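You operate a simulated robot arm through the tools that you are given. There is no shell and no other tool. Be economical: measure what you need, move in short steps, check, and stop when the job is done.

You run a simulated robot arm. Do the job below in one go: nothing can be reset, and whatever is moved stays where it is left.

## Task
Sponge the teal banding wheel head clean, then centre the bisque bowl on it.
Fine: wet the sponge on its pad and put it back; bowl on the middle, within the inner ring. What is to be rubbed or washed off counts as gone when no trace of it is left.

The check looks at the end state, three seconds after you hand in, the way a careful person would. Anything else that was tipped, shoved, dropped, spilled or broken makes it a failure.

## Robot
A 7-joint arm with a three-finger gripper on a trunk, on a base that drives. Base frame: it is fixed to the floor where the robot stands at the start and does not move with it; the origin is under the middle of the robot, x ahead of it, y to its left, z up; the surface under the hand at the start is at about z = 800. Readings come in mm, rad, newtons and seconds.
Its first joint turns from -2.897 to 2.897 rad. Places, roughly: teal banding wheel head [900, 200, 900]; wet pad [700, 0, 800]. Payload 2.69 kg.
The TCP is the grasp point between the finger pads, 29 mm short of the fingertips. In the tool frame z runs along the fingers and y along their closing line. The gripper opens to 120 mm. The gripper's body begins 78 mm behind the TCP.
Orientation is that of the tool frame in the base frame, as a unit quaternion [w, x, y, z]. With the fingers straight down and closing along the base's y, the tool's x points along the base's -x, its y along +y and its z along -z.

## Interface
- The arm moves only by the tool play_rows. Its arguments are lists of equal length, an entry for each row: "hand": the finger opening in mm, from 0 to 120; "offset": the shift along the tool's x, y, z in units of 20 mm (1.0 is 20 mm), a list of three; "rot": the turn, a rotation vector about the tool's x, y, z in units of 5 degrees (1.0 is 5 degrees), a list of three. In form: {"hand": [hand, ...], "offset": [[x, y, z], ...], "rot": [[wx, wy, wz], ...]}. A call has 1 to 10 rows; each row shifts and turns the commanded pose from where the row before left it, along the tool's axes as they then stand. A call with a number of a shift or a turn outside -1 to 1 is refused whole. Each row takes 0.2 s and may step no farther than 50 mm and 0.15 rad from the row before; otherwise, or with a gripper value out of range, the whole call is refused. Where a pose cannot be reached the arm comes as near as it can. A force on the tool above 60 N (or 10 N above the force at the start of the call, whichever is more), or a blocked arm, ends the call early, and 0.2 s more pass. The fingers move at their own pace and stop on an object; they squeeze with about 24 N. The grip force told is the motor's: it shows also when the fingers shut on nothing. Time passes only in rows, and 0.2 s behind the last, so rows that do not move let the fingers close. It gives the time, the measured TCP pose, the force on the tool (base axes), the opening and the grip force at its end, in the units of the frame above (readings bear some noise), with the torque about the TCP (base axes, N m) and any sound that the robot's microphone picked up.
- Cameras (640 x 400 px; columns grow to the right, rows downward): "scene" is now at [314.8, 149.1, 1377]; the picture's right is [-0.45, -0.89, 0.00], its down [-0.50, 0.25, -0.83] and it looks along [0.74, -0.38, -0.56] (base axes); focal length 282 px, centre (320, 200). "wrist" rides on the gripper at [63, 0, -104] in the tool frame; the picture's right is [0.00, 1.00, 0.00], its down [-0.83, 0.00, -0.56] and it looks along [-0.56, 0.00, 0.83] (tool axes); focal length 275 px, centre (320, 200). There is no depth. A picture from a camera that has moved, and an enlarged one, comes with that camera's place and axes in the base frame and with its lens. The place of the scene camera against the robot may be out by one fixed shift of up to 18 mm in any direction.
- snapshot(camera): a new picture of that camera. No time passes.
- slide_trunk(by): slides the trunk up (or, below 0, down) by that many mm; the arm and the scene camera ride with it, the base frame stays. It gives what a move gives, with no picture.
- roll_base(legs): drives the robot by 1 to 6 legs, each [ahead, left, turn to the left] in mm, mm and rad, along the robot's own axes; the way and the turn of a leg run together, so that a leg with both is an arc; at most 1500 mm and 3.142 rad a leg. The arm and the cameras ride along, it lands a little off, and it stops where it bumps. It gives what a move gives.
- aim_head(pan, tilt): turns the head with the scene camera to pan (to the left, within 2.496 rad either way) and tilt (down, from -0.506 to 1.204), counted from straight ahead of the robot. It gives what a move gives.
- inspect(camera, box): a new picture of the part [left, top, right, bottom] of that camera's present view, enlarged. No time passes.
- job_done(): hands the job in; it is judged then, once.

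Go step by step. Nothing tells you exact positions but the pictures and the camera data: compare them with the known pose of the tool, close in by small moves and look again before you grip or let go. The budget is 120 turns and 98 pictures, counting those below and the enlarged ones. Unless the task says otherwise, let go and move clear before handing in, and close with one line.

The tools are called after ">>>" as a command line: name --argument value ..., lists and objects as JSON in quotes. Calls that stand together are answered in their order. play_rows: Moves the arm, as the interface text tells. Its arguments: {"type":"object","properties":{"hand":{"type":"array"},"offset":{"type":"array"},"rot":{"type":"array"}},"required":["hand","offset","rot"]} The other tools are called the same way: slide_trunk (by) slides the trunk up or down; roll_base (legs) drives the base; aim_head (pan, tilt) turns the head that bears the scene camera; snapshot (camera) takes a picture; inspect (camera, box) takes an enlarged picture of a part of a camera's view; job_done () hands the job in.

At the start:

```text
t: 0.0
ee_pos: [579.8, -53.8, 1207.3]
ee_rot: [0.0, 0.0, 1.0, 0.001]
force: [0.2, -0.7, 0.1]
torque: [0.0, 0.01, 0.01]
width: 120.0
finger_force: 0.1
trunk travel left (down, up): [-350.0, 236.0]
robot x, y, heading: [-0.2, 0.4, 0.001]
head pan, tilt: [-0.473, 0.595]
```

scene: 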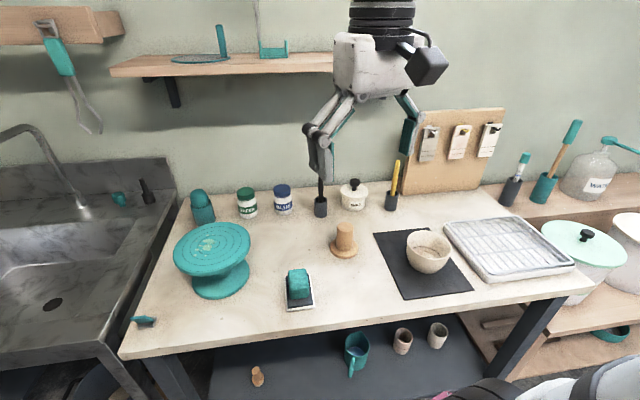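
wrist: 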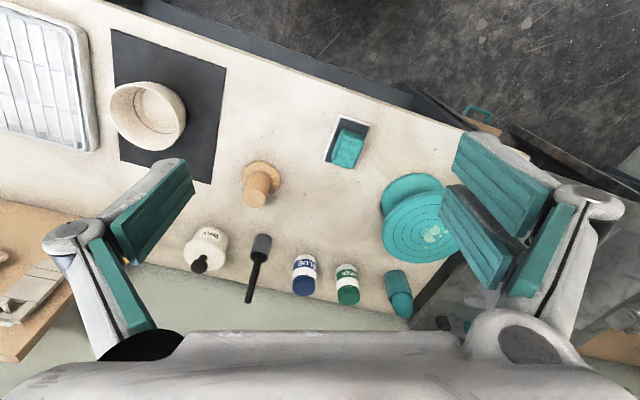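

I see the teal wheel at left, the sponge on a small tray near the front, and the bowl on a dark mat to the right. I'll look closer first.

>>> inspect --camera "scene" --box '[160, 210, 260, 310]'

>>> inspect --camera "scene" --box '[260, 240, 340, 320]'

>>> inspect --camera "scene" --box '[360, 200, 500, 310]'

>>> inspect --camera "wrist" --box '[300, 90, 500, 290]'

```text
4.00 times, centred on (210, 260) of scene
camera zoom: at [314.8, 149.1, 1377.0], right [-0.45, -0.89, 0.0], down [-0.5, 0.25, -0.83], along [0.74, -0.38, -0.56], focal length 1127 px, centre (760, -40)
```

zoom: 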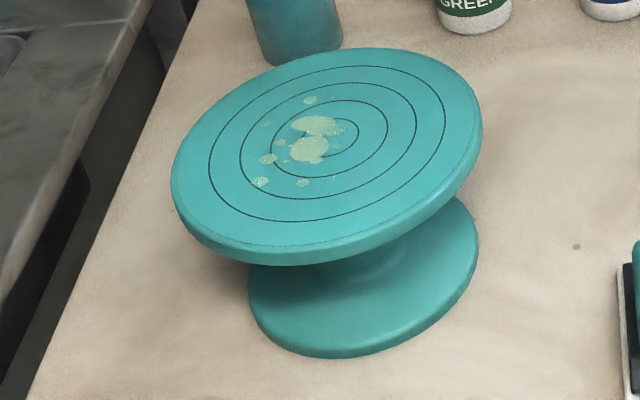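

```text
5.00 times, centred on (300, 280) of scene
camera zoom: at [314.8, 149.1, 1377.0], right [-0.45, -0.89, 0.0], down [-0.5, 0.25, -0.83], along [0.74, -0.38, -0.56], focal length 1409 px, centre (420, -200)
```

zoom: 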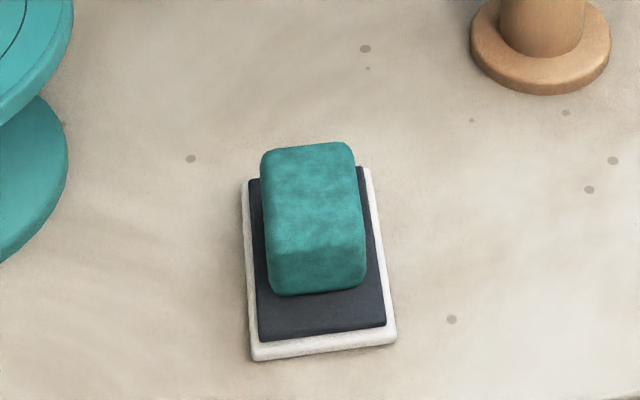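

```text
3.64 times, centred on (430, 255) of scene
camera zoom: at [314.8, 149.1, 1377.0], right [-0.45, -0.89, 0.0], down [-0.5, 0.25, -0.83], along [0.74, -0.38, -0.56], focal length 1024 px, centre (-80, 0)
```

zoom: 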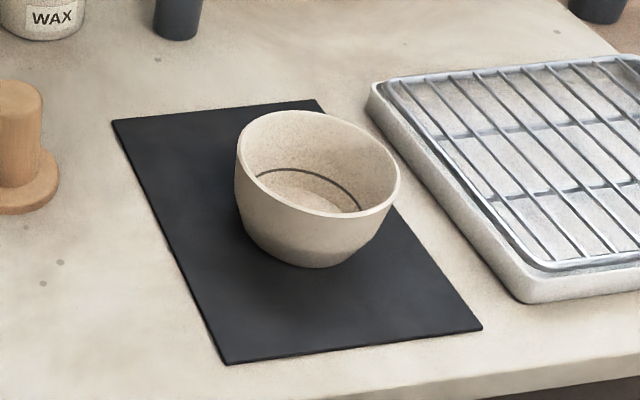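

```text
2.00 times, centred on (400, 190) of wrist
camera zoom: at [516.2, -54.6, 1310.7], right [0.0, 1.0, 0.0], down [0.83, 0.0, 0.56], along [0.56, 0.0, -0.83], focal length 551 px, centre (160, 220)
```

zoom: 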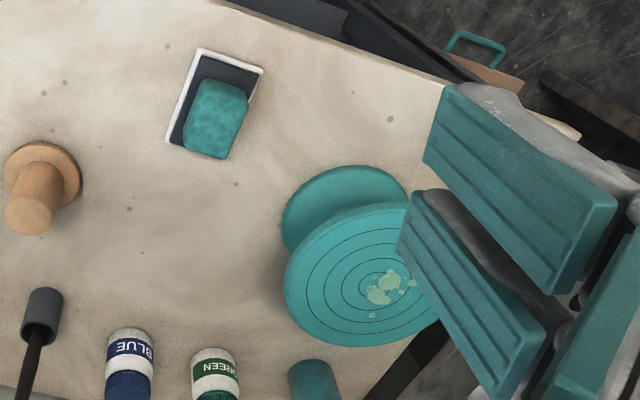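

The wheel is around (865,150) and the sponge around (720,-5), with its long side yawed about -0.3 rad. The bowl is around (680,-365). I'll move above the sponge first.

>>> play_rows --hand '[100, 100, 100, 100, 100, 100, 100, 100, 100, 100]' --offset '[[-0.6, 0.2, 1], [-0.6, 0.2, 1], [-0.6, 0.2, 1], [-0.6, 0.2, 1], [-0.6, 0.2, 1], [-0.6, 0.2, 1], [-0.6, 0.2, 1], [-0.6, 0.2, 1], [-0.6, 0.2, 1], [-0.6, 0.2, 1]]' --rot '[[0, 0, 0], [0, 0, 0], [0, 0, 0], [0, 0, 0], [0, 0, 0], [0, 0, 0], [0, 0, 0], [0, 0, 0], [0, 0, 0], [0, 0, 0]]'

>>> play_rows --hand '[100, 100, 100, 100]' --offset '[[0, 0, 0], [0, 0, 0], [0, 0, 0], [0, 0, 0]]' --rot '[[0, 0, 1], [0, 0, 1], [0, 0, 1], [0, 0, 0.4]]'

>>> snapshot --camera "wrist"

>>> snapshot --camera "scene"

```text
t: 2.2
ee_pos: [700.0, -15.4, 1007.0]
ee_rot: [0.0, 0.0, 1.0, 0.0]
force: [-0.2, 0.6, 0.3]
torque: [-0.04, -0.04, 0.04]
width: 100.0
finger_force: 0.1
trunk travel left (down, up): [-350.0, 236.0]
robot x, y, heading: [0.6, 3.3, -0.001]
head pan, tilt: [-0.473, 0.595]
```

```text
t: 3.2
ee_pos: [698.7, -15.4, 1007.0]
ee_rot: [0.0, 0.149, 0.989, 0.0]
force: [-0.6, 0.2, -0.5]
torque: [0.01, 0.0, 0.0]
width: 99.7
finger_force: 0.1
trunk travel left (down, up): [-350.0, 236.0]
robot x, y, heading: [-2.2, 1.1, -0.002]
head pan, tilt: [-0.473, 0.595]
```

```text
91 pictures are left
camera wrist: at [638.2, 3.8, 1110.6], right [0.29, 0.96, 0.0], down [0.8, -0.24, 0.56], along [0.53, -0.16, -0.83], focal length 275 px, centre (320, 200)
```

wrist: 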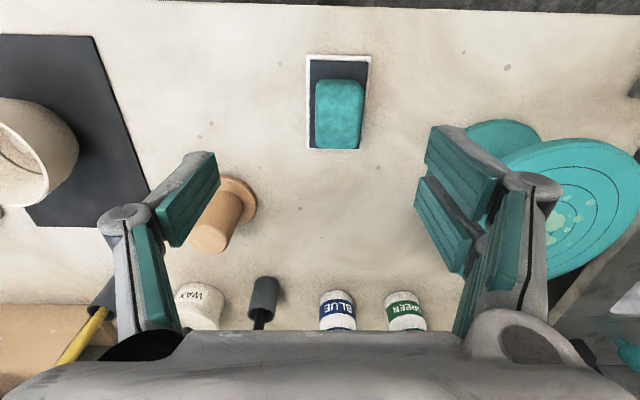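

```text
90 pictures are left
camera scene: at [314.9, 149.1, 1377.0], right [-0.45, -0.89, 0.0], down [-0.5, 0.25, -0.83], along [0.74, -0.38, -0.56], focal length 282 px, centre (320, 200)
```

scene: 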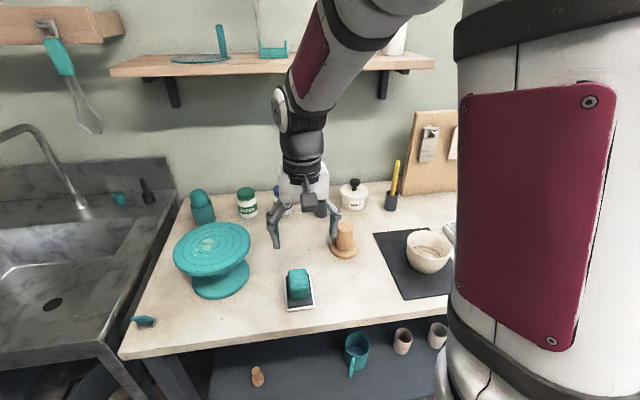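

>>> inspect --camera "wrist" --box '[280, 40, 400, 160]'

>>> inspect --camera "scene" --box '[220, 180, 360, 320]'

```text
3.33 times, centred on (340, 100) of wrist
camera zoom: at [638.2, 3.8, 1110.6], right [0.29, 0.96, 0.0], down [0.8, -0.24, 0.56], along [0.53, -0.16, -0.83], focal length 918 px, centre (253, 533)
```

zoom: 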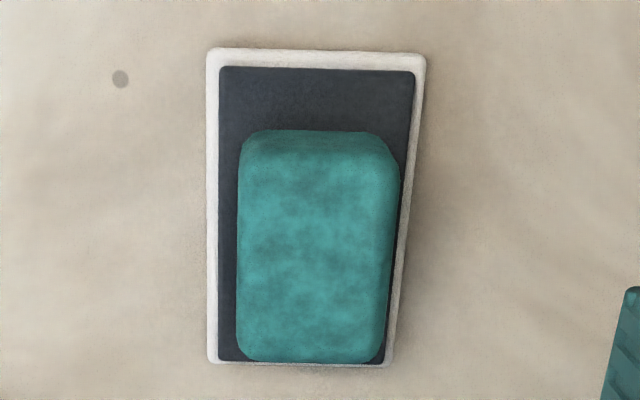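

```text
2.86 times, centred on (290, 250) of scene
camera zoom: at [314.9, 149.1, 1377.0], right [-0.45, -0.89, 0.0], down [-0.5, 0.25, -0.83], along [0.74, -0.38, -0.56], focal length 805 px, centre (406, 57)
```

zoom: 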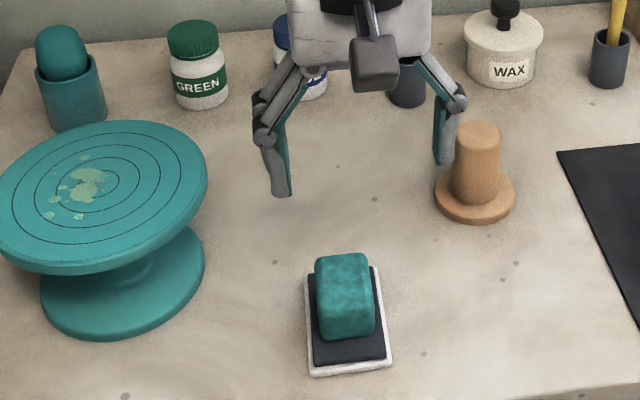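

Tool yaw matches the sponge. I'll centre over it at about (721,-2) and descend partway.

>>> play_rows --hand '[90, 90, 90, 90, 90, 90]' --offset '[[-0.44, 0.47, 0], [-0.44, 0.47, 0], [0, 0, 1], [0, 0, 1], [0, 0, 1], [0, 0, 1]]' --rot '[[0, 0, 0], [0, 0, 0], [0, 0, 0], [0, 0, 0], [0, 0, 0], [0, 0, 0]]'

>>> snapshot --camera "wrist"

>>> inspect --camera "scene" --box '[220, 180, 360, 320]'

```text
t: 4.6
ee_pos: [722.7, -2.4, 928.7]
ee_rot: [-0.001, 0.148, 0.989, 0.0]
force: [-0.1, 0.2, 0.1]
torque: [-0.01, 0.02, 0.01]
width: 90.3
finger_force: 0.1
trunk travel left (down, up): [-350.0, 236.0]
robot x, y, heading: [1.1, 1.2, -0.0]
head pan, tilt: [-0.473, 0.595]
```

```text
87 pictures are left
camera wrist: at [661.7, 17.7, 1031.7], right [0.29, 0.96, 0.0], down [0.8, -0.24, 0.56], along [0.53, -0.16, -0.83], focal length 275 px, centre (320, 200)
```

wrist: 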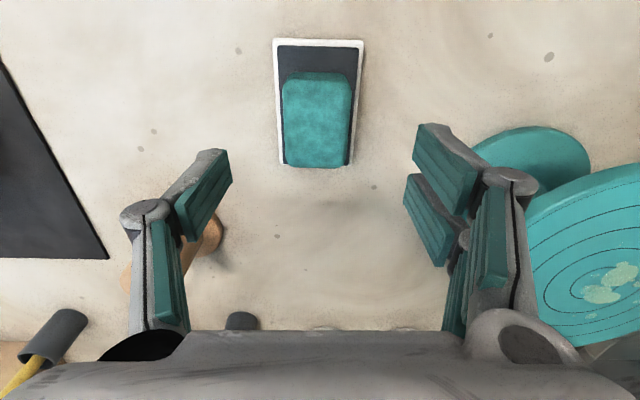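

```text
2.86 times, centred on (290, 250) of scene
camera zoom: at [314.7, 149.1, 1377.1], right [-0.45, -0.89, 0.0], down [-0.5, 0.25, -0.83], along [0.74, -0.38, -0.56], focal length 805 px, centre (406, 57)
```

zoom: 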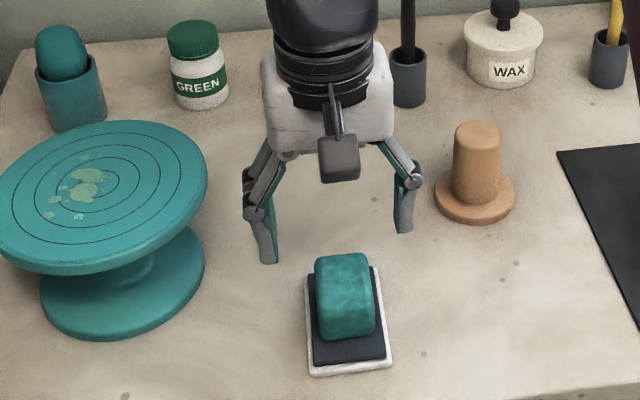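

Aligned. Descend to a TCP height of about 852 and close.

>>> play_rows --hand '[90, 90, 90, 90, 90, 30, 30, 30, 30]' --offset '[[0.07, 0, 1], [0.07, 0, 1], [0, 0, 1], [0, 0, 0.8], [0, 0, 0], [0, 0, 0], [0, 0, 0], [0, 0, 0], [0, 0, 0]]' --rot '[[0, 0, 0], [0, 0, 0], [0, 0, 0], [0, 0, 0], [0, 0, 0], [0, 0, 0], [0, 0, 0], [0, 0, 0], [0, 0, 0]]'

>>> inspect --camera "scene" --box '[220, 180, 360, 320]'

>>> snapshot --camera "wrist"

```text
t: 6.6
ee_pos: [719.8, -0.9, 851.1]
ee_rot: [0.0, 0.147, 0.989, 0.0]
force: [0.1, 0.1, 0.2]
torque: [0.02, 0.0, 0.03]
width: 44.1
finger_force: 23.4
trunk travel left (down, up): [-350.0, 236.0]
robot x, y, heading: [2.6, 1.7, 0.001]
head pan, tilt: [-0.473, 0.595]
```

```text
2.86 times, centred on (290, 250) of scene
camera zoom: at [314.9, 149.1, 1377.0], right [-0.45, -0.89, 0.0], down [-0.5, 0.25, -0.83], along [0.74, -0.38, -0.56], focal length 805 px, centre (406, 57)
```

zoom: 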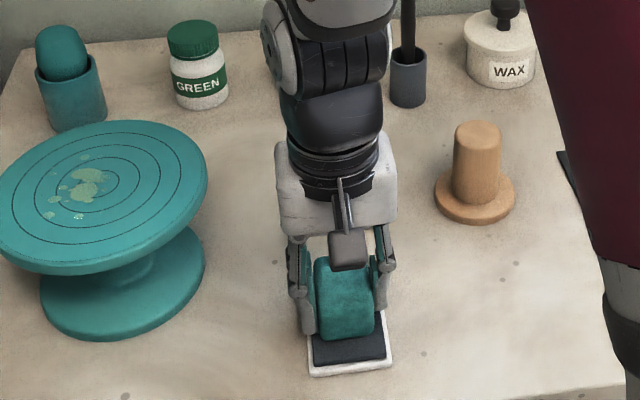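

```text
84 pictures are left
camera wrist: at [659.3, 16.6, 955.0], right [0.29, 0.96, 0.0], down [0.8, -0.24, 0.56], along [0.53, -0.16, -0.83], focal length 275 px, centre (320, 200)
```

wrist: 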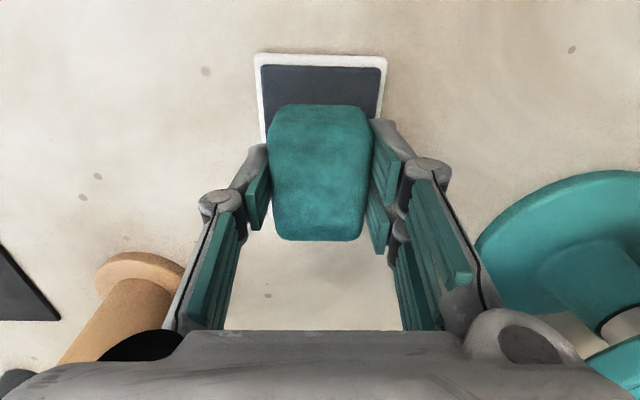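

Gripped. Now I press the sponge gently on the pad to wet it.

>>> play_rows --hand '[30, 30, 30, 30]' --offset '[[0, 0, 0.1], [0, 0, 0.1], [0, 0, 0.1], [0, 0, 0]]' --rot '[[0, 0, 0], [0, 0, 0], [0, 0, 0], [0, 0, 0]]'

```text
t: 7.6
ee_pos: [720.1, -1.2, 847.2]
ee_rot: [0.002, 0.148, 0.989, 0.001]
force: [4.7, -3.1, 38.9]
torque: [-0.13, -0.13, -0.03]
width: 44.2
finger_force: 23.8
trunk travel left (down, up): [-350.0, 236.0]
robot x, y, heading: [-1.9, 1.0, -0.0]
head pan, tilt: [-0.473, 0.595]
```

>>> play_rows --hand '[30, 30, 30, 30, 30, 30, 30]' --offset '[[0, 0, 0], [0, 0, -0.5], [0, 0, -1], [0, 0, -1], [0, 0, -1], [0, 0, -1], [0, 0, -1]]' --rot '[[0, 0, 0], [0, 0, 0], [0, 0, 0], [0, 0, 0], [0, 0, 0], [0, 0, 0], [0, 0, 0]]'

>>> inspect --camera "scene" --box '[160, 180, 360, 320]'

>>> snapshot --camera "wrist"

```text
t: 9.2
ee_pos: [720.7, -3.7, 955.4]
ee_rot: [0.0, 0.148, 0.989, 0.0]
force: [0.6, 0.1, -0.9]
torque: [-0.02, 0.04, -0.02]
width: 44.1
finger_force: 23.9
trunk travel left (down, up): [-350.0, 236.0]
robot x, y, heading: [-1.0, -1.0, 0.0]
head pan, tilt: [-0.473, 0.595]
```

```text
2.86 times, centred on (260, 250) of scene
camera zoom: at [315.0, 149.1, 1377.0], right [-0.45, -0.89, 0.0], down [-0.5, 0.25, -0.83], along [0.74, -0.38, -0.56], focal length 805 px, centre (491, 57)
```

zoom: 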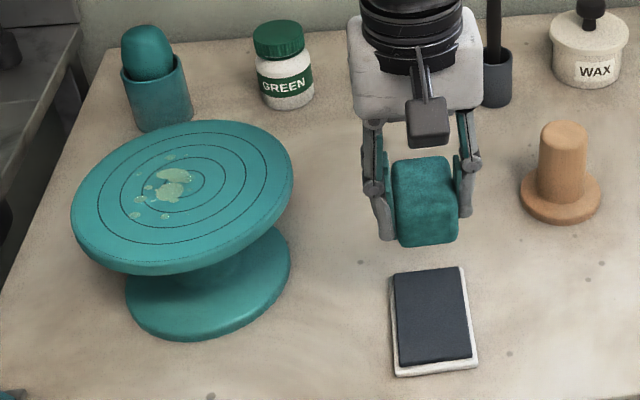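

```text
82 pictures are left
camera wrist: at [660.1, 15.5, 1059.5], right [0.29, 0.96, 0.0], down [0.8, -0.24, 0.56], along [0.53, -0.16, -0.83], focal length 275 px, centre (320, 200)
```

wrist: 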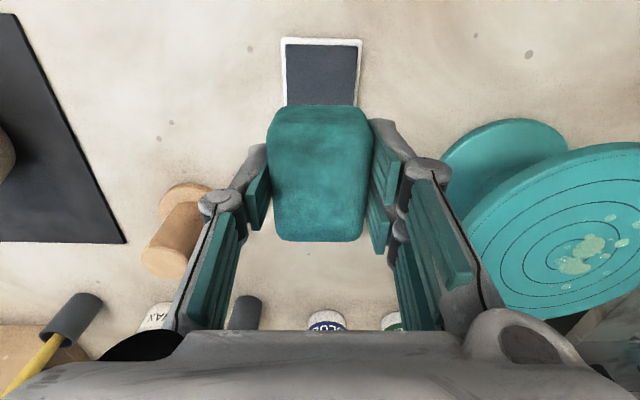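

The sponge came up darker, so it is wet. Now I locate the wheel centre and the spots more precisely.

>>> inspect --camera "wrist" --box '[430, 110, 640, 320]'

>>> inspect --camera "scene" --box '[170, 215, 255, 275]'

```text
1.90 times, centred on (535, 215) of wrist
camera zoom: at [660.1, 15.5, 1059.5], right [0.29, 0.96, 0.0], down [0.8, -0.24, 0.56], along [0.53, -0.16, -0.83], focal length 524 px, centre (-90, 171)
```

zoom: 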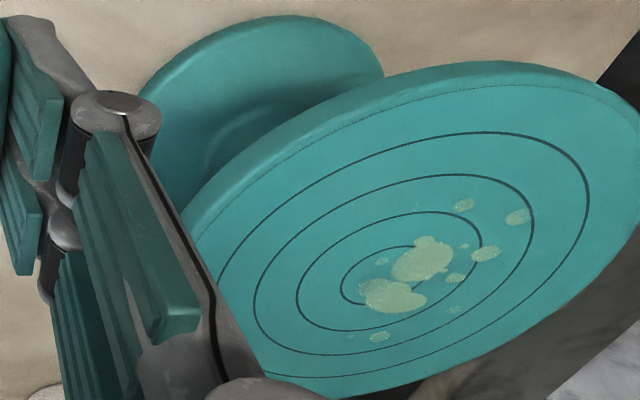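

```text
6.67 times, centred on (212, 245) of scene
camera zoom: at [315.0, 149.1, 1377.0], right [-0.45, -0.89, 0.0], down [-0.5, 0.25, -0.83], along [0.74, -0.38, -0.56], focal length 1878 px, centre (1037, -100)
```

zoom: 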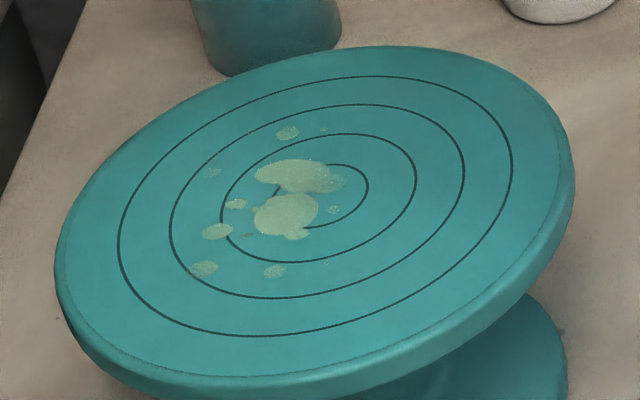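

Wheel centre is about (866,158), top near z 902. I'll rise and move partway toward it for a better view.

>>> play_rows --hand '[30, 30, 30, 30, 30, 30, 30, 30]' --offset '[[0, 0, -1], [0, 0, -1], [0, 0.5, -1], [0, 1, -1], [0, 1, -1], [0, 1, 0], [0, 1, 0], [0, 1, 0]]' --rot '[[0, 0, 0], [0, 0, 0], [0, 0, 0], [0, 0, 0], [0, 0, 0], [0, 0, 0], [0, 0, 0], [0, 0, 0]]'

>>> inspect --camera "wrist" --box '[240, 60, 640, 310]'

```text
t: 11.0
ee_pos: [752.8, 102.7, 1054.0]
ee_rot: [0.0, 0.149, 0.989, 0.0]
force: [-0.2, 0.4, 0.0]
torque: [0.03, 0.0, -0.02]
width: 44.2
finger_force: 23.8
trunk travel left (down, up): [-350.0, 236.0]
robot x, y, heading: [0.6, 2.4, 0.002]
head pan, tilt: [-0.473, 0.595]
```

```text
1.60 times, centred on (440, 185) of wrist
camera zoom: at [691.3, 120.7, 1158.4], right [0.29, 0.96, 0.0], down [0.8, -0.24, 0.56], along [0.53, -0.16, -0.83], focal length 440 px, centre (128, 224)
```

zoom: 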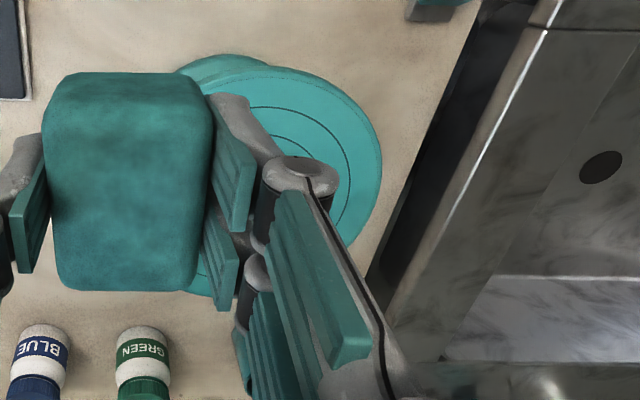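

Wheel centre estimate is about (865,152). I'll move over it at the start of the first stroke and come down to just above it.

>>> play_rows --hand '[30, 30, 30, 30, 30, 30, 30, 30, 30, 30]' --offset '[[-0.65, 0.86, 0], [-0.65, 0.86, 0], [-0.65, 0.86, 0], [-0.65, 0.86, 0], [-0.65, 0.86, 0], [0, 0, 1], [0, 0, 1], [0, 0, 1], [0, 0, 1], [0, 0, 0.8]]' --rot '[[0, 0, 0], [0, 0, 0], [0, 0, 0], [0, 0, 0], [0, 0, 0], [0, 0, 0], [0, 0, 0], [0, 0, 0], [0, 0, 0], [0, 0, 0]]'

>>> inspect --camera "scene" --box '[150, 190, 290, 310]'

```text
t: 13.2
ee_pos: [837.3, 167.1, 959.2]
ee_rot: [0.0, 0.148, 0.989, 0.001]
force: [-0.4, 0.0, -0.1]
torque: [0.03, 0.0, 0.03]
width: 43.8
finger_force: 24.0
trunk travel left (down, up): [-350.0, 236.0]
robot x, y, heading: [0.8, -1.0, 0.004]
head pan, tilt: [-0.473, 0.595]
```

```text
3.33 times, centred on (220, 250) of scene
camera zoom: at [314.8, 149.1, 1377.0], right [-0.45, -0.89, 0.0], down [-0.5, 0.25, -0.83], along [0.74, -0.38, -0.56], focal length 939 px, centre (653, 33)
```

zoom: 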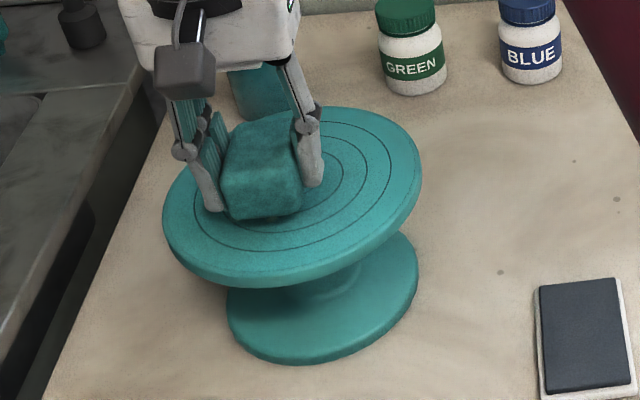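

>>> play_rows --hand '[30, 30, 30, 30, 30, 30, 30]' --offset '[[0, 0, 0.2], [0, 0, 0.2], [0, 0, 0.1], [0, 0, 0.1], [0, 0, 0.05], [0, 0, 0.05], [0, 0, 0]]' --rot '[[0, 0, 0], [0, 0, 0], [0, 0, 0], [0, 0, 0], [0, 0, 0], [0, 0, 0], [0, 0, 0]]'

```text
t: 14.8
ee_pos: [837.4, 167.7, 946.0]
ee_rot: [0.001, 0.147, 0.989, 0.0]
force: [-0.5, 0.9, 13.4]
torque: [-0.14, -0.06, -0.01]
width: 44.1
finger_force: 23.9
trunk travel left (down, up): [-350.0, 236.0]
robot x, y, heading: [-0.4, -0.1, 0.002]
head pan, tilt: [-0.473, 0.595]
```

In contact at about 13 N. Stroke along the first lane.

>>> play_rows --hand '[30, 30, 30, 30, 30, 30, 30, 30, 30, 30]' --offset '[[-0.6, 0, 0], [-0.6, 0, 0], [-0.6, 0, 0], [-0.6, 0, 0], [-0.6, 0, 0], [0.6, 0, 0], [0.6, 0, 0], [0.6, 0, 0], [0.6, 0, 0], [0.6, 0, 0]]' --rot '[[0, 0, 0], [0, 0, 0], [0, 0, 0], [0, 0, 0], [0, 0, 0], [0, 0, 0], [0, 0, 0], [0, 0, 0], [0, 0, 0], [0, 0, 0]]'

>>> inspect --camera "scene" --box '[150, 190, 290, 310]'

```text
t: 17.0
ee_pos: [839.1, 166.4, 945.3]
ee_rot: [0.0, 0.148, 0.989, 0.001]
force: [12.2, -2.6, 21.9]
torque: [-0.37, -0.88, 0.09]
width: 44.1
finger_force: 24.1
trunk travel left (down, up): [-350.0, 236.0]
robot x, y, heading: [-3.2, 0.3, -0.002]
head pan, tilt: [-0.473, 0.595]
```

```text
3.33 times, centred on (220, 250) of scene
camera zoom: at [314.5, 148.9, 1377.2], right [-0.45, -0.89, 0.0], down [-0.5, 0.26, -0.83], along [0.74, -0.38, -0.56], focal length 939 px, centre (653, 33)
```

zoom: 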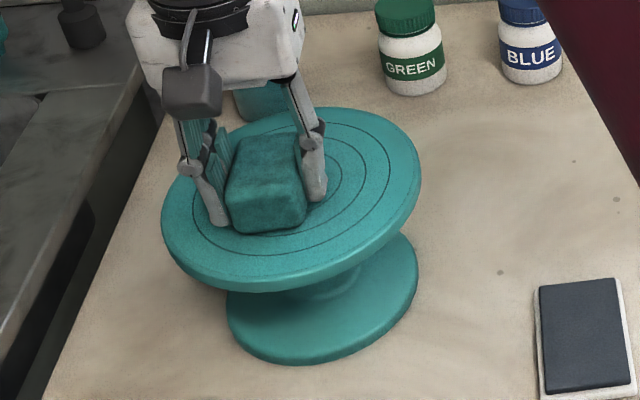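

Next lane to the left, then one more.

>>> play_rows --hand '[30, 30, 30, 30, 30, 30, 30, 30, 30, 30]' --offset '[[0, 0.7, 0], [0, 0.7, 0], [-0.7, 0, 0], [-0.7, 0, 0], [-0.7, 0, 0], [-0.7, 0, 0], [0.7, 0, 0], [0.7, 0, 0], [0.7, 0, 0], [0.7, 0, 0]]' --rot '[[0, 0, 0], [0, 0, 0], [0, 0, 0], [0, 0, 0], [0, 0, 0], [0, 0, 0], [0, 0, 0], [0, 0, 0], [0, 0, 0], [0, 0, 0]]'

>>> play_rows --hand '[30, 30, 30, 30, 30, 30, 30, 30, 30, 30]' --offset '[[0, -0.9, 0], [0, -0.9, 0], [-0.7, 0, 0], [-0.7, 0, 0], [-0.7, 0, 0], [-0.7, 0, 0], [0.7, -0.1, 0], [0.7, -0.1, 0], [0.7, -0.1, 0], [0.7, -0.1, 0]]' --rot '[[0, 0, 0], [0, 0, 0], [0, 0, 0], [0, 0, 0], [0, 0, 0], [0, 0, 0], [0, 0, 0], [0, 0, 0], [0, 0, 0], [0, 0, 0]]'

>>> play_rows --hand '[30, 30, 30, 30, 30, 30]' --offset '[[0, 0, -1], [0, -1, -1], [0, -1, -1], [0.5, -1, -1], [0.5, -1, 0], [0.5, -1, 0]]' --rot '[[0, 0, 0], [0, 0, 0], [0, 0, 0], [0, 0, 0], [0, 0, 0], [0, 0, 0]]'

>>> inspect --camera "scene" --box '[170, 215, 255, 275]'

```text
t: 19.2
ee_pos: [844.6, 193.1, 944.7]
ee_rot: [-0.001, 0.148, 0.989, -0.001]
force: [-0.1, -0.6, 0.2]
torque: [-0.01, 0.01, 0.03]
width: 44.1
finger_force: 24.2
trunk travel left (down, up): [-350.0, 236.0]
robot x, y, heading: [1.0, -2.2, -0.001]
head pan, tilt: [-0.473, 0.595]
```

```text
t: 21.4
ee_pos: [832.5, 150.2, 944.5]
ee_rot: [0.0, 0.147, 0.989, 0.0]
force: [9.8, -1.1, 16.7]
torque: [-0.23, -0.88, 0.02]
width: 44.2
finger_force: 23.7
trunk travel left (down, up): [-350.0, 236.0]
robot x, y, heading: [2.5, -2.3, 0.005]
head pan, tilt: [-0.473, 0.595]
```

```text
t: 22.8
ee_pos: [775.3, 65.4, 1026.3]
ee_rot: [0.0, 0.148, 0.989, -0.001]
force: [0.2, -0.1, -0.2]
torque: [-0.01, 0.0, 0.04]
width: 43.7
finger_force: 24.1
trunk travel left (down, up): [-350.0, 236.0]
robot x, y, heading: [0.4, -0.5, 0.004]
head pan, tilt: [-0.473, 0.595]
```

```text
6.67 times, centred on (212, 245) of scene
camera zoom: at [315.0, 149.3, 1377.0], right [-0.45, -0.89, 0.0], down [-0.5, 0.25, -0.83], along [0.74, -0.38, -0.56], focal length 1878 px, centre (1037, -100)
```

zoom: 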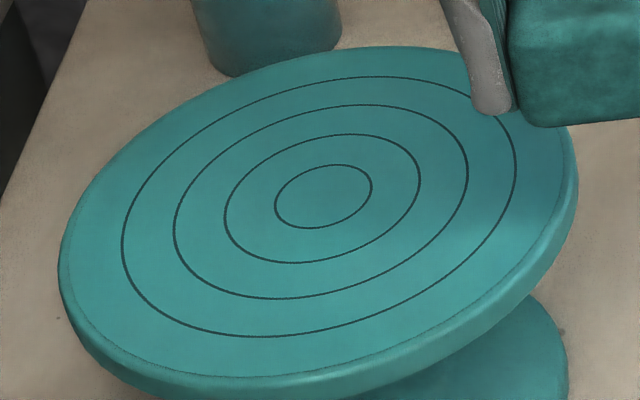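

The head looks clean. I'll check for faint traces at higher magnification.

>>> inspect --camera "scene" --box '[178, 223, 220, 263]'

>>> inspect --camera "wrist" --box '[400, 80, 640, 320]'

```text
10.00 times, centred on (199, 243) of scene
camera zoom: at [315.0, 149.3, 1377.0], right [-0.45, -0.89, 0.0], down [-0.5, 0.25, -0.83], along [0.74, -0.38, -0.56], focal length 2817 px, centre (1530, -230)
```

zoom: 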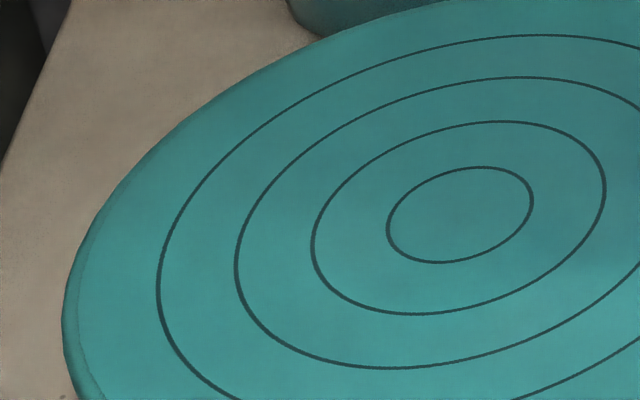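

```text
1.67 times, centred on (520, 200) of wrist
camera zoom: at [716.3, 83.6, 1129.7], right [0.29, 0.96, 0.0], down [0.8, -0.24, 0.56], along [0.53, -0.16, -0.83], focal length 459 px, centre (-13, 200)
```

zoom: 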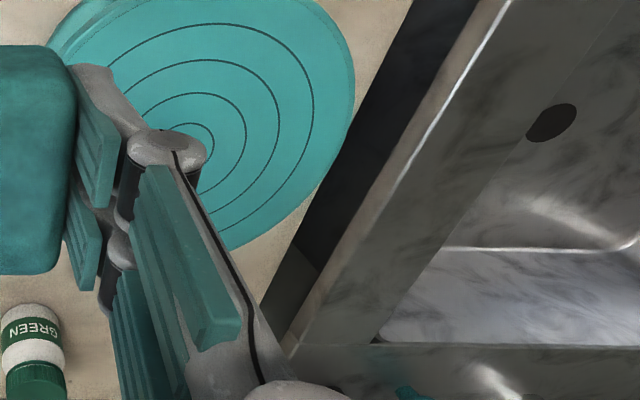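

Clean. Now return the sponge over its pad.

>>> play_rows --hand '[30, 30, 30, 30, 30, 30, 30, 30]' --offset '[[0.41, -1, 0], [0.42, -1, 0], [0.42, -1, 0], [0.42, -1, 0], [0, 0, 1], [0, 0, 1], [0, 0, 1], [0, 0, 1]]' --rot '[[0, 0, 0], [0, 0, 0], [0, 0, 0], [0, 0, 0], [0, 0, 0], [0, 0, 0], [0, 0, 0], [0, 0, 0]]'

>>> snapshot --camera "wrist"

>>> inspect --camera "scene" --box '[220, 180, 360, 320]'

```text
t: 24.6
ee_pos: [719.7, -1.6, 943.7]
ee_rot: [0.001, 0.148, 0.989, -0.001]
force: [0.3, 0.4, 0.1]
torque: [0.0, -0.03, 0.0]
width: 43.9
finger_force: 24.2
trunk travel left (down, up): [-350.0, 236.0]
robot x, y, heading: [0.0, 0.1, -0.001]
head pan, tilt: [-0.473, 0.595]
```

```text
73 pictures are left
camera wrist: at [659.7, 16.6, 1047.9], right [0.29, 0.96, 0.0], down [0.8, -0.24, 0.56], along [0.53, -0.16, -0.83], focal length 275 px, centre (320, 200)
```

wrist: 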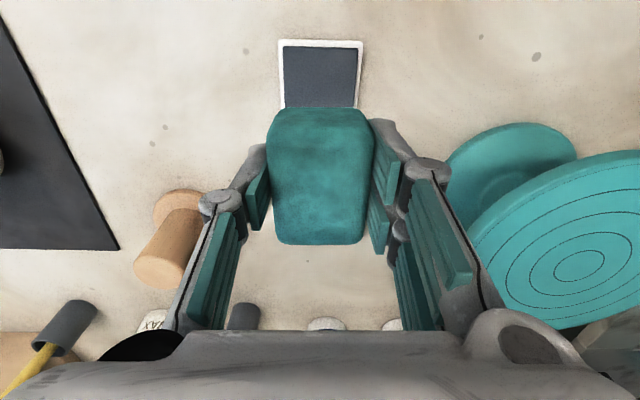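

```text
2.86 times, centred on (290, 250) of scene
camera zoom: at [314.7, 149.1, 1377.1], right [-0.45, -0.89, 0.0], down [-0.5, 0.25, -0.83], along [0.74, -0.38, -0.56], focal length 805 px, centre (406, 57)
```

zoom: 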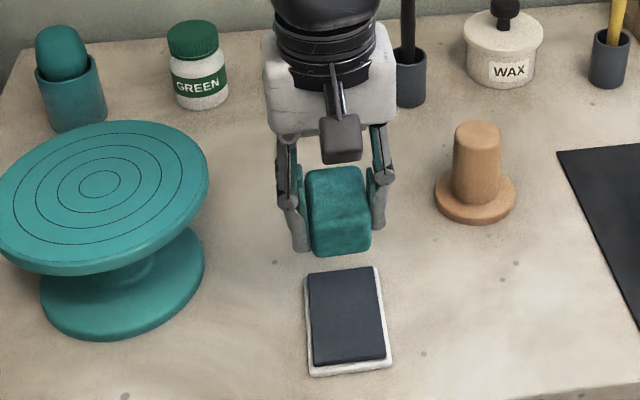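

>>> play_rows --hand '[30, 30, 30, 30, 30, 30]' --offset '[[0, 0, 1], [0, 0, 1], [0, 0, 1], [0, 0, 1], [0, 0, 0.4], [0, 0, 0]]' --rot '[[0, 0, 0], [0, 0, 0], [0, 0, 0], [0, 0, 0], [0, 0, 0], [0, 0, 0]]'

>>> play_rows --hand '[30, 30]' --offset '[[0, 0, 0.1], [0, 0, 0]]' --rot '[[0, 0, 0], [0, 0, 0]]'

```text
t: 26.0
ee_pos: [722.0, -0.9, 857.7]
ee_rot: [-0.001, 0.148, 0.989, 0.0]
force: [-0.3, 0.3, -0.6]
torque: [0.0, 0.01, 0.02]
width: 44.1
finger_force: 24.2
trunk travel left (down, up): [-350.0, 236.0]
robot x, y, heading: [0.7, -2.3, 0.001]
head pan, tilt: [-0.473, 0.595]
```

```text
t: 26.6
ee_pos: [720.2, -2.8, 854.8]
ee_rot: [0.0, 0.148, 0.989, 0.0]
force: [-0.5, -0.1, -0.3]
torque: [-0.01, 0.04, 0.0]
width: 44.1
finger_force: 23.6
trunk travel left (down, up): [-350.0, 236.0]
robot x, y, heading: [-0.8, 0.6, 0.001]
head pan, tilt: [-0.473, 0.595]
```

>>> play_rows --hand '[30, 30, 30]' --offset '[[0, 0, 0.1], [0, 0, 0.1], [0, 0, 0]]' --rot '[[0, 0, 0], [0, 0, 0], [0, 0, 0]]'

```text
t: 27.4
ee_pos: [721.4, -1.0, 850.9]
ee_rot: [-0.001, 0.148, 0.989, 0.0]
force: [0.3, -0.5, 0.0]
torque: [0.01, 0.0, 0.01]
width: 44.1
finger_force: 24.5
trunk travel left (down, up): [-350.0, 236.0]
robot x, y, heading: [-3.1, 0.1, -0.002]
head pan, tilt: [-0.473, 0.595]
```

>>> play_rows --hand '[30, 30, 30, 30]' --offset '[[0, 0, 0.05], [0, 0, 0.05], [0, 0, 0.05], [0, 0, 0]]' --rot '[[0, 0, 0], [0, 0, 0], [0, 0, 0], [0, 0, 0]]'

```text
t: 28.4
ee_pos: [721.1, -2.3, 848.1]
ee_rot: [0.0, 0.149, 0.989, 0.0]
force: [-0.1, -1.7, 16.7]
torque: [0.18, 0.32, 0.02]
width: 44.1
finger_force: 23.8
trunk travel left (down, up): [-350.0, 236.0]
robot x, y, heading: [-0.7, -1.1, -0.002]
head pan, tilt: [-0.473, 0.595]
```

Sponge is on the pad; release and rise.

>>> play_rows --hand '[44, 60, 90, 90, 90, 90, 90, 90, 90, 90]' --offset '[[0, 0, 0], [0, 0, 0], [0, 0, 0], [0, 0, -0.5], [0, 0, -1], [0, 0, -1], [0, 0, -1], [0, 0, -1], [0, 0, -1], [0, 0, -1]]' --rot '[[0, 0, 0], [0, 0, 0], [0, 0, 0], [0, 0, 0], [0, 0, 0], [0, 0, 0], [0, 0, 0], [0, 0, 0], [0, 0, 0], [0, 0, 0]]'

>>> inspect --camera "scene" --box '[220, 180, 360, 320]'

>>> snapshot --camera "wrist"

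```text
t: 30.6
ee_pos: [722.5, -0.1, 977.6]
ee_rot: [0.0, 0.148, 0.989, 0.0]
force: [0.6, -0.8, -0.4]
torque: [-0.01, -0.02, -0.02]
width: 90.1
finger_force: 0.0
trunk travel left (down, up): [-350.0, 236.0]
robot x, y, heading: [0.2, 0.6, -0.001]
head pan, tilt: [-0.473, 0.595]
```

```text
2.86 times, centred on (290, 250) of scene
camera zoom: at [315.0, 149.1, 1377.0], right [-0.45, -0.89, 0.0], down [-0.5, 0.25, -0.83], along [0.74, -0.38, -0.56], focal length 805 px, centre (406, 57)
```

zoom: 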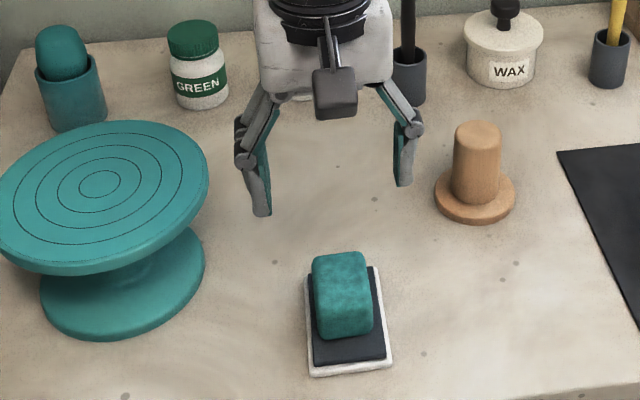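

```text
70 pictures are left
camera wrist: at [661.6, 17.9, 1080.5], right [0.29, 0.96, 0.0], down [0.8, -0.24, 0.56], along [0.53, -0.16, -0.83], focal length 275 px, centre (320, 200)
```

wrist: 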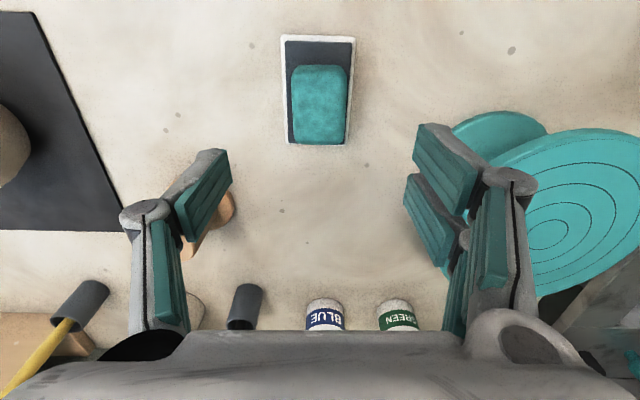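

The sponge is back on its pad. I'll turn the tool yaw back and travel high toward the bowl to measure it.

>>> play_rows --hand '[90, 90, 90, 90, 90, 90, 90, 90, 90, 90]' --offset '[[0, 0, -1], [0, 0, -1], [0, 0, -1], [0, 0, -1], [0.5, -1, 0], [0.5, -1, 0], [0.5, -1, 0], [0.5, -1, 0], [0.5, -1, 0], [0.5, -1, 0]]' --rot '[[0, 0, -1], [0, 0, -1], [0, 0, -1], [0, 0, -0.4], [0, 0, 0], [0, 0, 0], [0, 0, 0], [0, 0, 0], [0, 0, 0], [0, 0, 0]]'

>>> play_rows --hand '[90, 90, 90, 90, 90, 90, 90, 90, 90]' --offset '[[0.1, -1, 0], [0.1, -1, 0], [0.1, -1, 0], [0.1, -1, 0], [0.1, -1, 0], [0.1, -1, 0], [0, -1, 0], [0, -1, 0], [0, -1, 0]]' --rot '[[0, 0, 0], [0, 0, 0], [0, 0, 0], [0, 0, 0], [0, 0, 0], [0, 0, 0], [0, 0, 0], [0, 0, 0], [0, 0, 0]]'

>>> snapshot --camera "wrist"

>>> snapshot --camera "scene"

```text
t: 32.8
ee_pos: [657.3, -122.5, 1057.4]
ee_rot: [0.0, -0.001, 1.0, 0.0]
force: [0.5, 0.1, -1.4]
torque: [-0.02, 0.01, 0.0]
width: 90.0
finger_force: 0.0
trunk travel left (down, up): [-350.0, 236.0]
robot x, y, heading: [-1.6, 0.1, -0.004]
head pan, tilt: [-0.473, 0.595]
```

```text
t: 34.8
ee_pos: [648.1, -301.4, 1055.5]
ee_rot: [0.001, 0.0, 1.0, 0.0]
force: [0.1, -0.1, -0.5]
torque: [-0.03, -0.03, -0.01]
width: 90.2
finger_force: 0.2
trunk travel left (down, up): [-350.0, 236.0]
robot x, y, heading: [4.1, -1.7, 0.003]
head pan, tilt: [-0.473, 0.595]
```

```text
69 pictures are left
camera wrist: at [585.1, -300.9, 1159.4], right [-0.01, 1.0, 0.0], down [0.83, 0.0, 0.56], along [0.56, 0.0, -0.83], focal length 275 px, centre (320, 200)
```

wrist: 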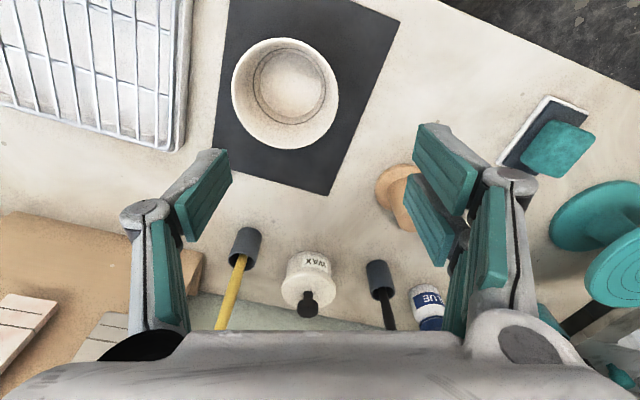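

```text
68 pictures are left
camera scene: at [314.7, 149.3, 1377.0], right [-0.45, -0.89, 0.0], down [-0.5, 0.25, -0.83], along [0.74, -0.38, -0.56], focal length 282 px, centre (320, 200)
```

scene: 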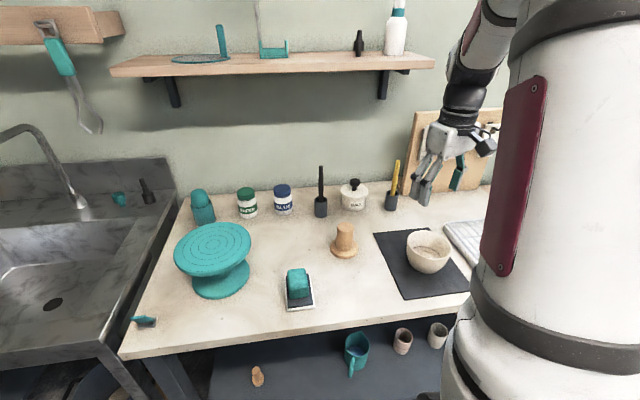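

>>> inspect --camera "wrist" --box '[220, 25, 350, 165]'

>>> inspect --camera "scene" --box '[390, 215, 470, 285]'

```text
2.86 times, centred on (285, 95) of wrist
camera zoom: at [585.1, -300.9, 1159.4], right [-0.01, 1.0, 0.0], down [0.83, 0.0, 0.56], along [0.56, 0.0, -0.83], focal length 786 px, centre (420, 500)
```

zoom: 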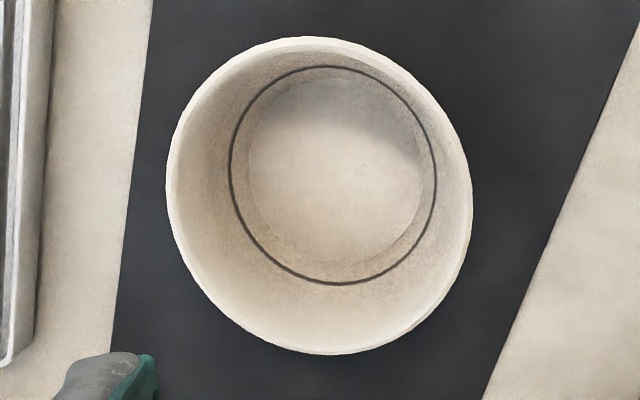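

```text
5.71 times, centred on (430, 250) of scene
camera zoom: at [314.7, 149.3, 1377.0], right [-0.45, -0.89, 0.0], down [-0.5, 0.25, -0.83], along [0.74, -0.38, -0.56], focal length 1610 px, centre (-309, -86)
```

zoom: 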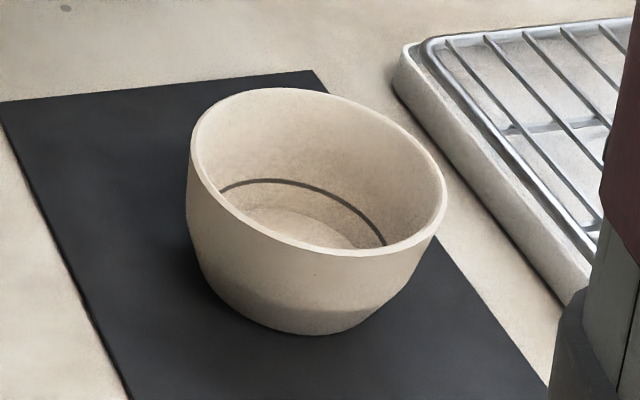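

The bowl's rim centre is about (650,-337), diameter about 108, rim z about 869, with the wall leaning about 10°. I'll pinch the +y rim with the tool tilted 10° to match, starting from an approach point.

>>> play_rows --hand '[50, 50, 50, 50, 50, 50, 50]' --offset '[[0, 0.85, 1], [-0.1, 0.85, 1], [0, 0, 1], [0, 0, 1], [0, 0, 0], [0, 0, 0], [0, 0, 0]]' --rot '[[0, 0, 0], [0, 0, 0], [0, 0, 0], [0, 0, 0], [1, 0, 0], [1, 0, 0], [0, 0, 0]]'

>>> snapshot --camera "wrist"

>>> aim_head --pan -0.85 --tilt 0.7

>>> snapshot --camera "scene"

```text
t: 36.4
ee_pos: [653.0, -267.3, 978.7]
ee_rot: [0.0, 0.0, 0.996, -0.088]
force: [0.1, -0.3, 0.0]
torque: [-0.01, 0.02, -0.02]
width: 50.2
finger_force: 0.2
trunk travel left (down, up): [-350.0, 236.0]
robot x, y, heading: [0.6, -2.8, -0.003]
head pan, tilt: [-0.473, 0.595]
```

```text
65 pictures are left
camera wrist: at [588.5, -249.4, 1081.5], right [0.0, 0.98, -0.17], down [0.83, 0.1, 0.55], along [0.56, -0.14, -0.82], focal length 275 px, centre (320, 200)
```

wrist: 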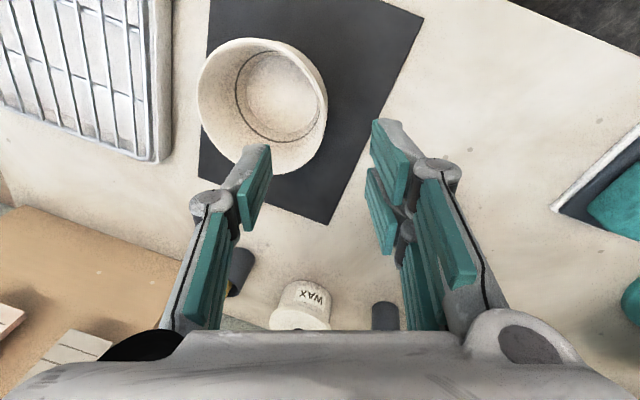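

```text
t: 37.2
ee_pos: [651.6, -266.6, 979.4]
ee_rot: [-0.001, 0.0, 0.996, -0.087]
force: [0.5, 0.2, 0.1]
torque: [0.01, 0.0, -0.02]
width: 50.2
finger_force: 0.0
trunk travel left (down, up): [-350.0, 236.0]
robot x, y, heading: [-3.3, -1.4, 0.004]
head pan, tilt: [-0.85, 0.7]
```

```text
64 pictures are left
camera scene: at [292.1, 125.6, 1367.9], right [-0.75, -0.66, 0.0], down [-0.43, 0.48, -0.77], along [0.51, -0.57, -0.64], focal length 282 px, centre (320, 200)
```

scene: 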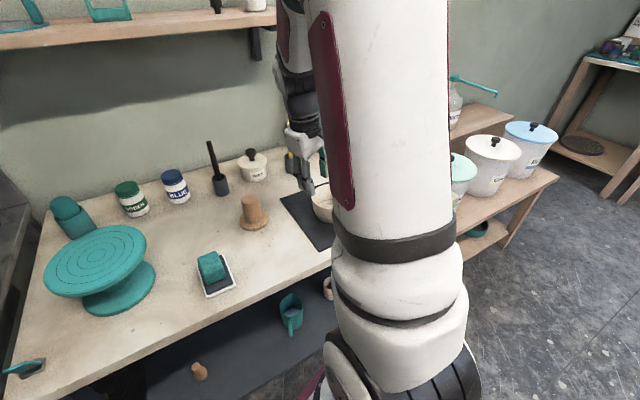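

>>> play_rows --hand '[50, 50, 50, 50]' --offset '[[0.05, 0.05, 1], [0, 0, 1], [0, 0, 1], [0, 0, 0.8]]' --rot '[[0, 0, 0], [0, 0, 0], [0, 0, 0], [0, 0, 0]]'

>>> snapshot --camera "wrist"

>>> aim_head --pan -0.473 --tilt 0.595

>>> inspect --camera "scene" --box '[370, 180, 490, 300]'

```text
t: 38.2
ee_pos: [648.5, -278.4, 903.9]
ee_rot: [0.001, 0.0, 0.996, -0.087]
force: [0.4, -0.7, 1.2]
torque: [-0.01, 0.01, -0.01]
width: 50.0
finger_force: 0.1
trunk travel left (down, up): [-350.0, 236.0]
robot x, y, heading: [-0.5, -1.6, -0.006]
head pan, tilt: [-0.85, 0.7]
```

```text
63 pictures are left
camera wrist: at [585.9, -259.9, 1006.0], right [0.0, 0.98, -0.17], down [0.83, 0.1, 0.55], along [0.56, -0.14, -0.82], focal length 275 px, centre (320, 200)
```

wrist: 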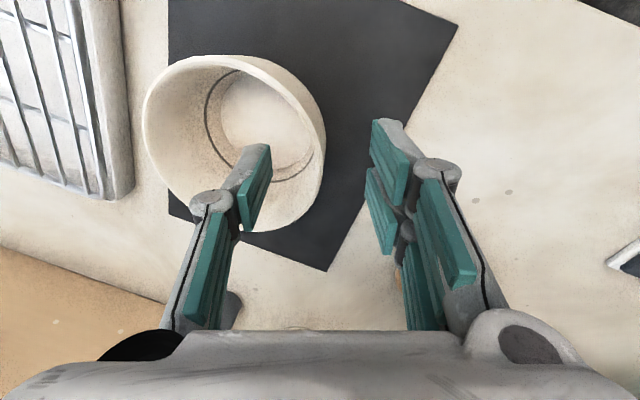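

```text
t: 39.1
ee_pos: [649.8, -278.6, 903.6]
ee_rot: [0.0, -0.001, 0.996, -0.087]
force: [-0.9, -0.2, -0.3]
torque: [0.0, -0.02, -0.01]
width: 50.2
finger_force: 0.0
trunk travel left (down, up): [-350.0, 236.0]
robot x, y, heading: [1.2, -2.0, 0.004]
head pan, tilt: [-0.473, 0.595]
```

```text
3.33 times, centred on (430, 240) of scene
camera zoom: at [314.8, 149.0, 1376.9], right [-0.46, -0.89, 0.0], down [-0.5, 0.26, -0.83], along [0.74, -0.38, -0.56], focal length 939 px, centre (-47, 67)
```

zoom: 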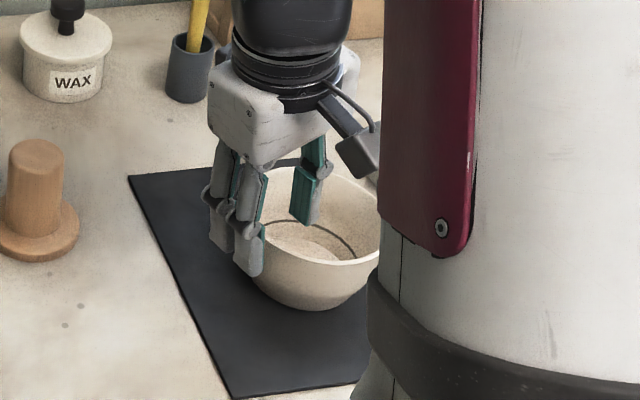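

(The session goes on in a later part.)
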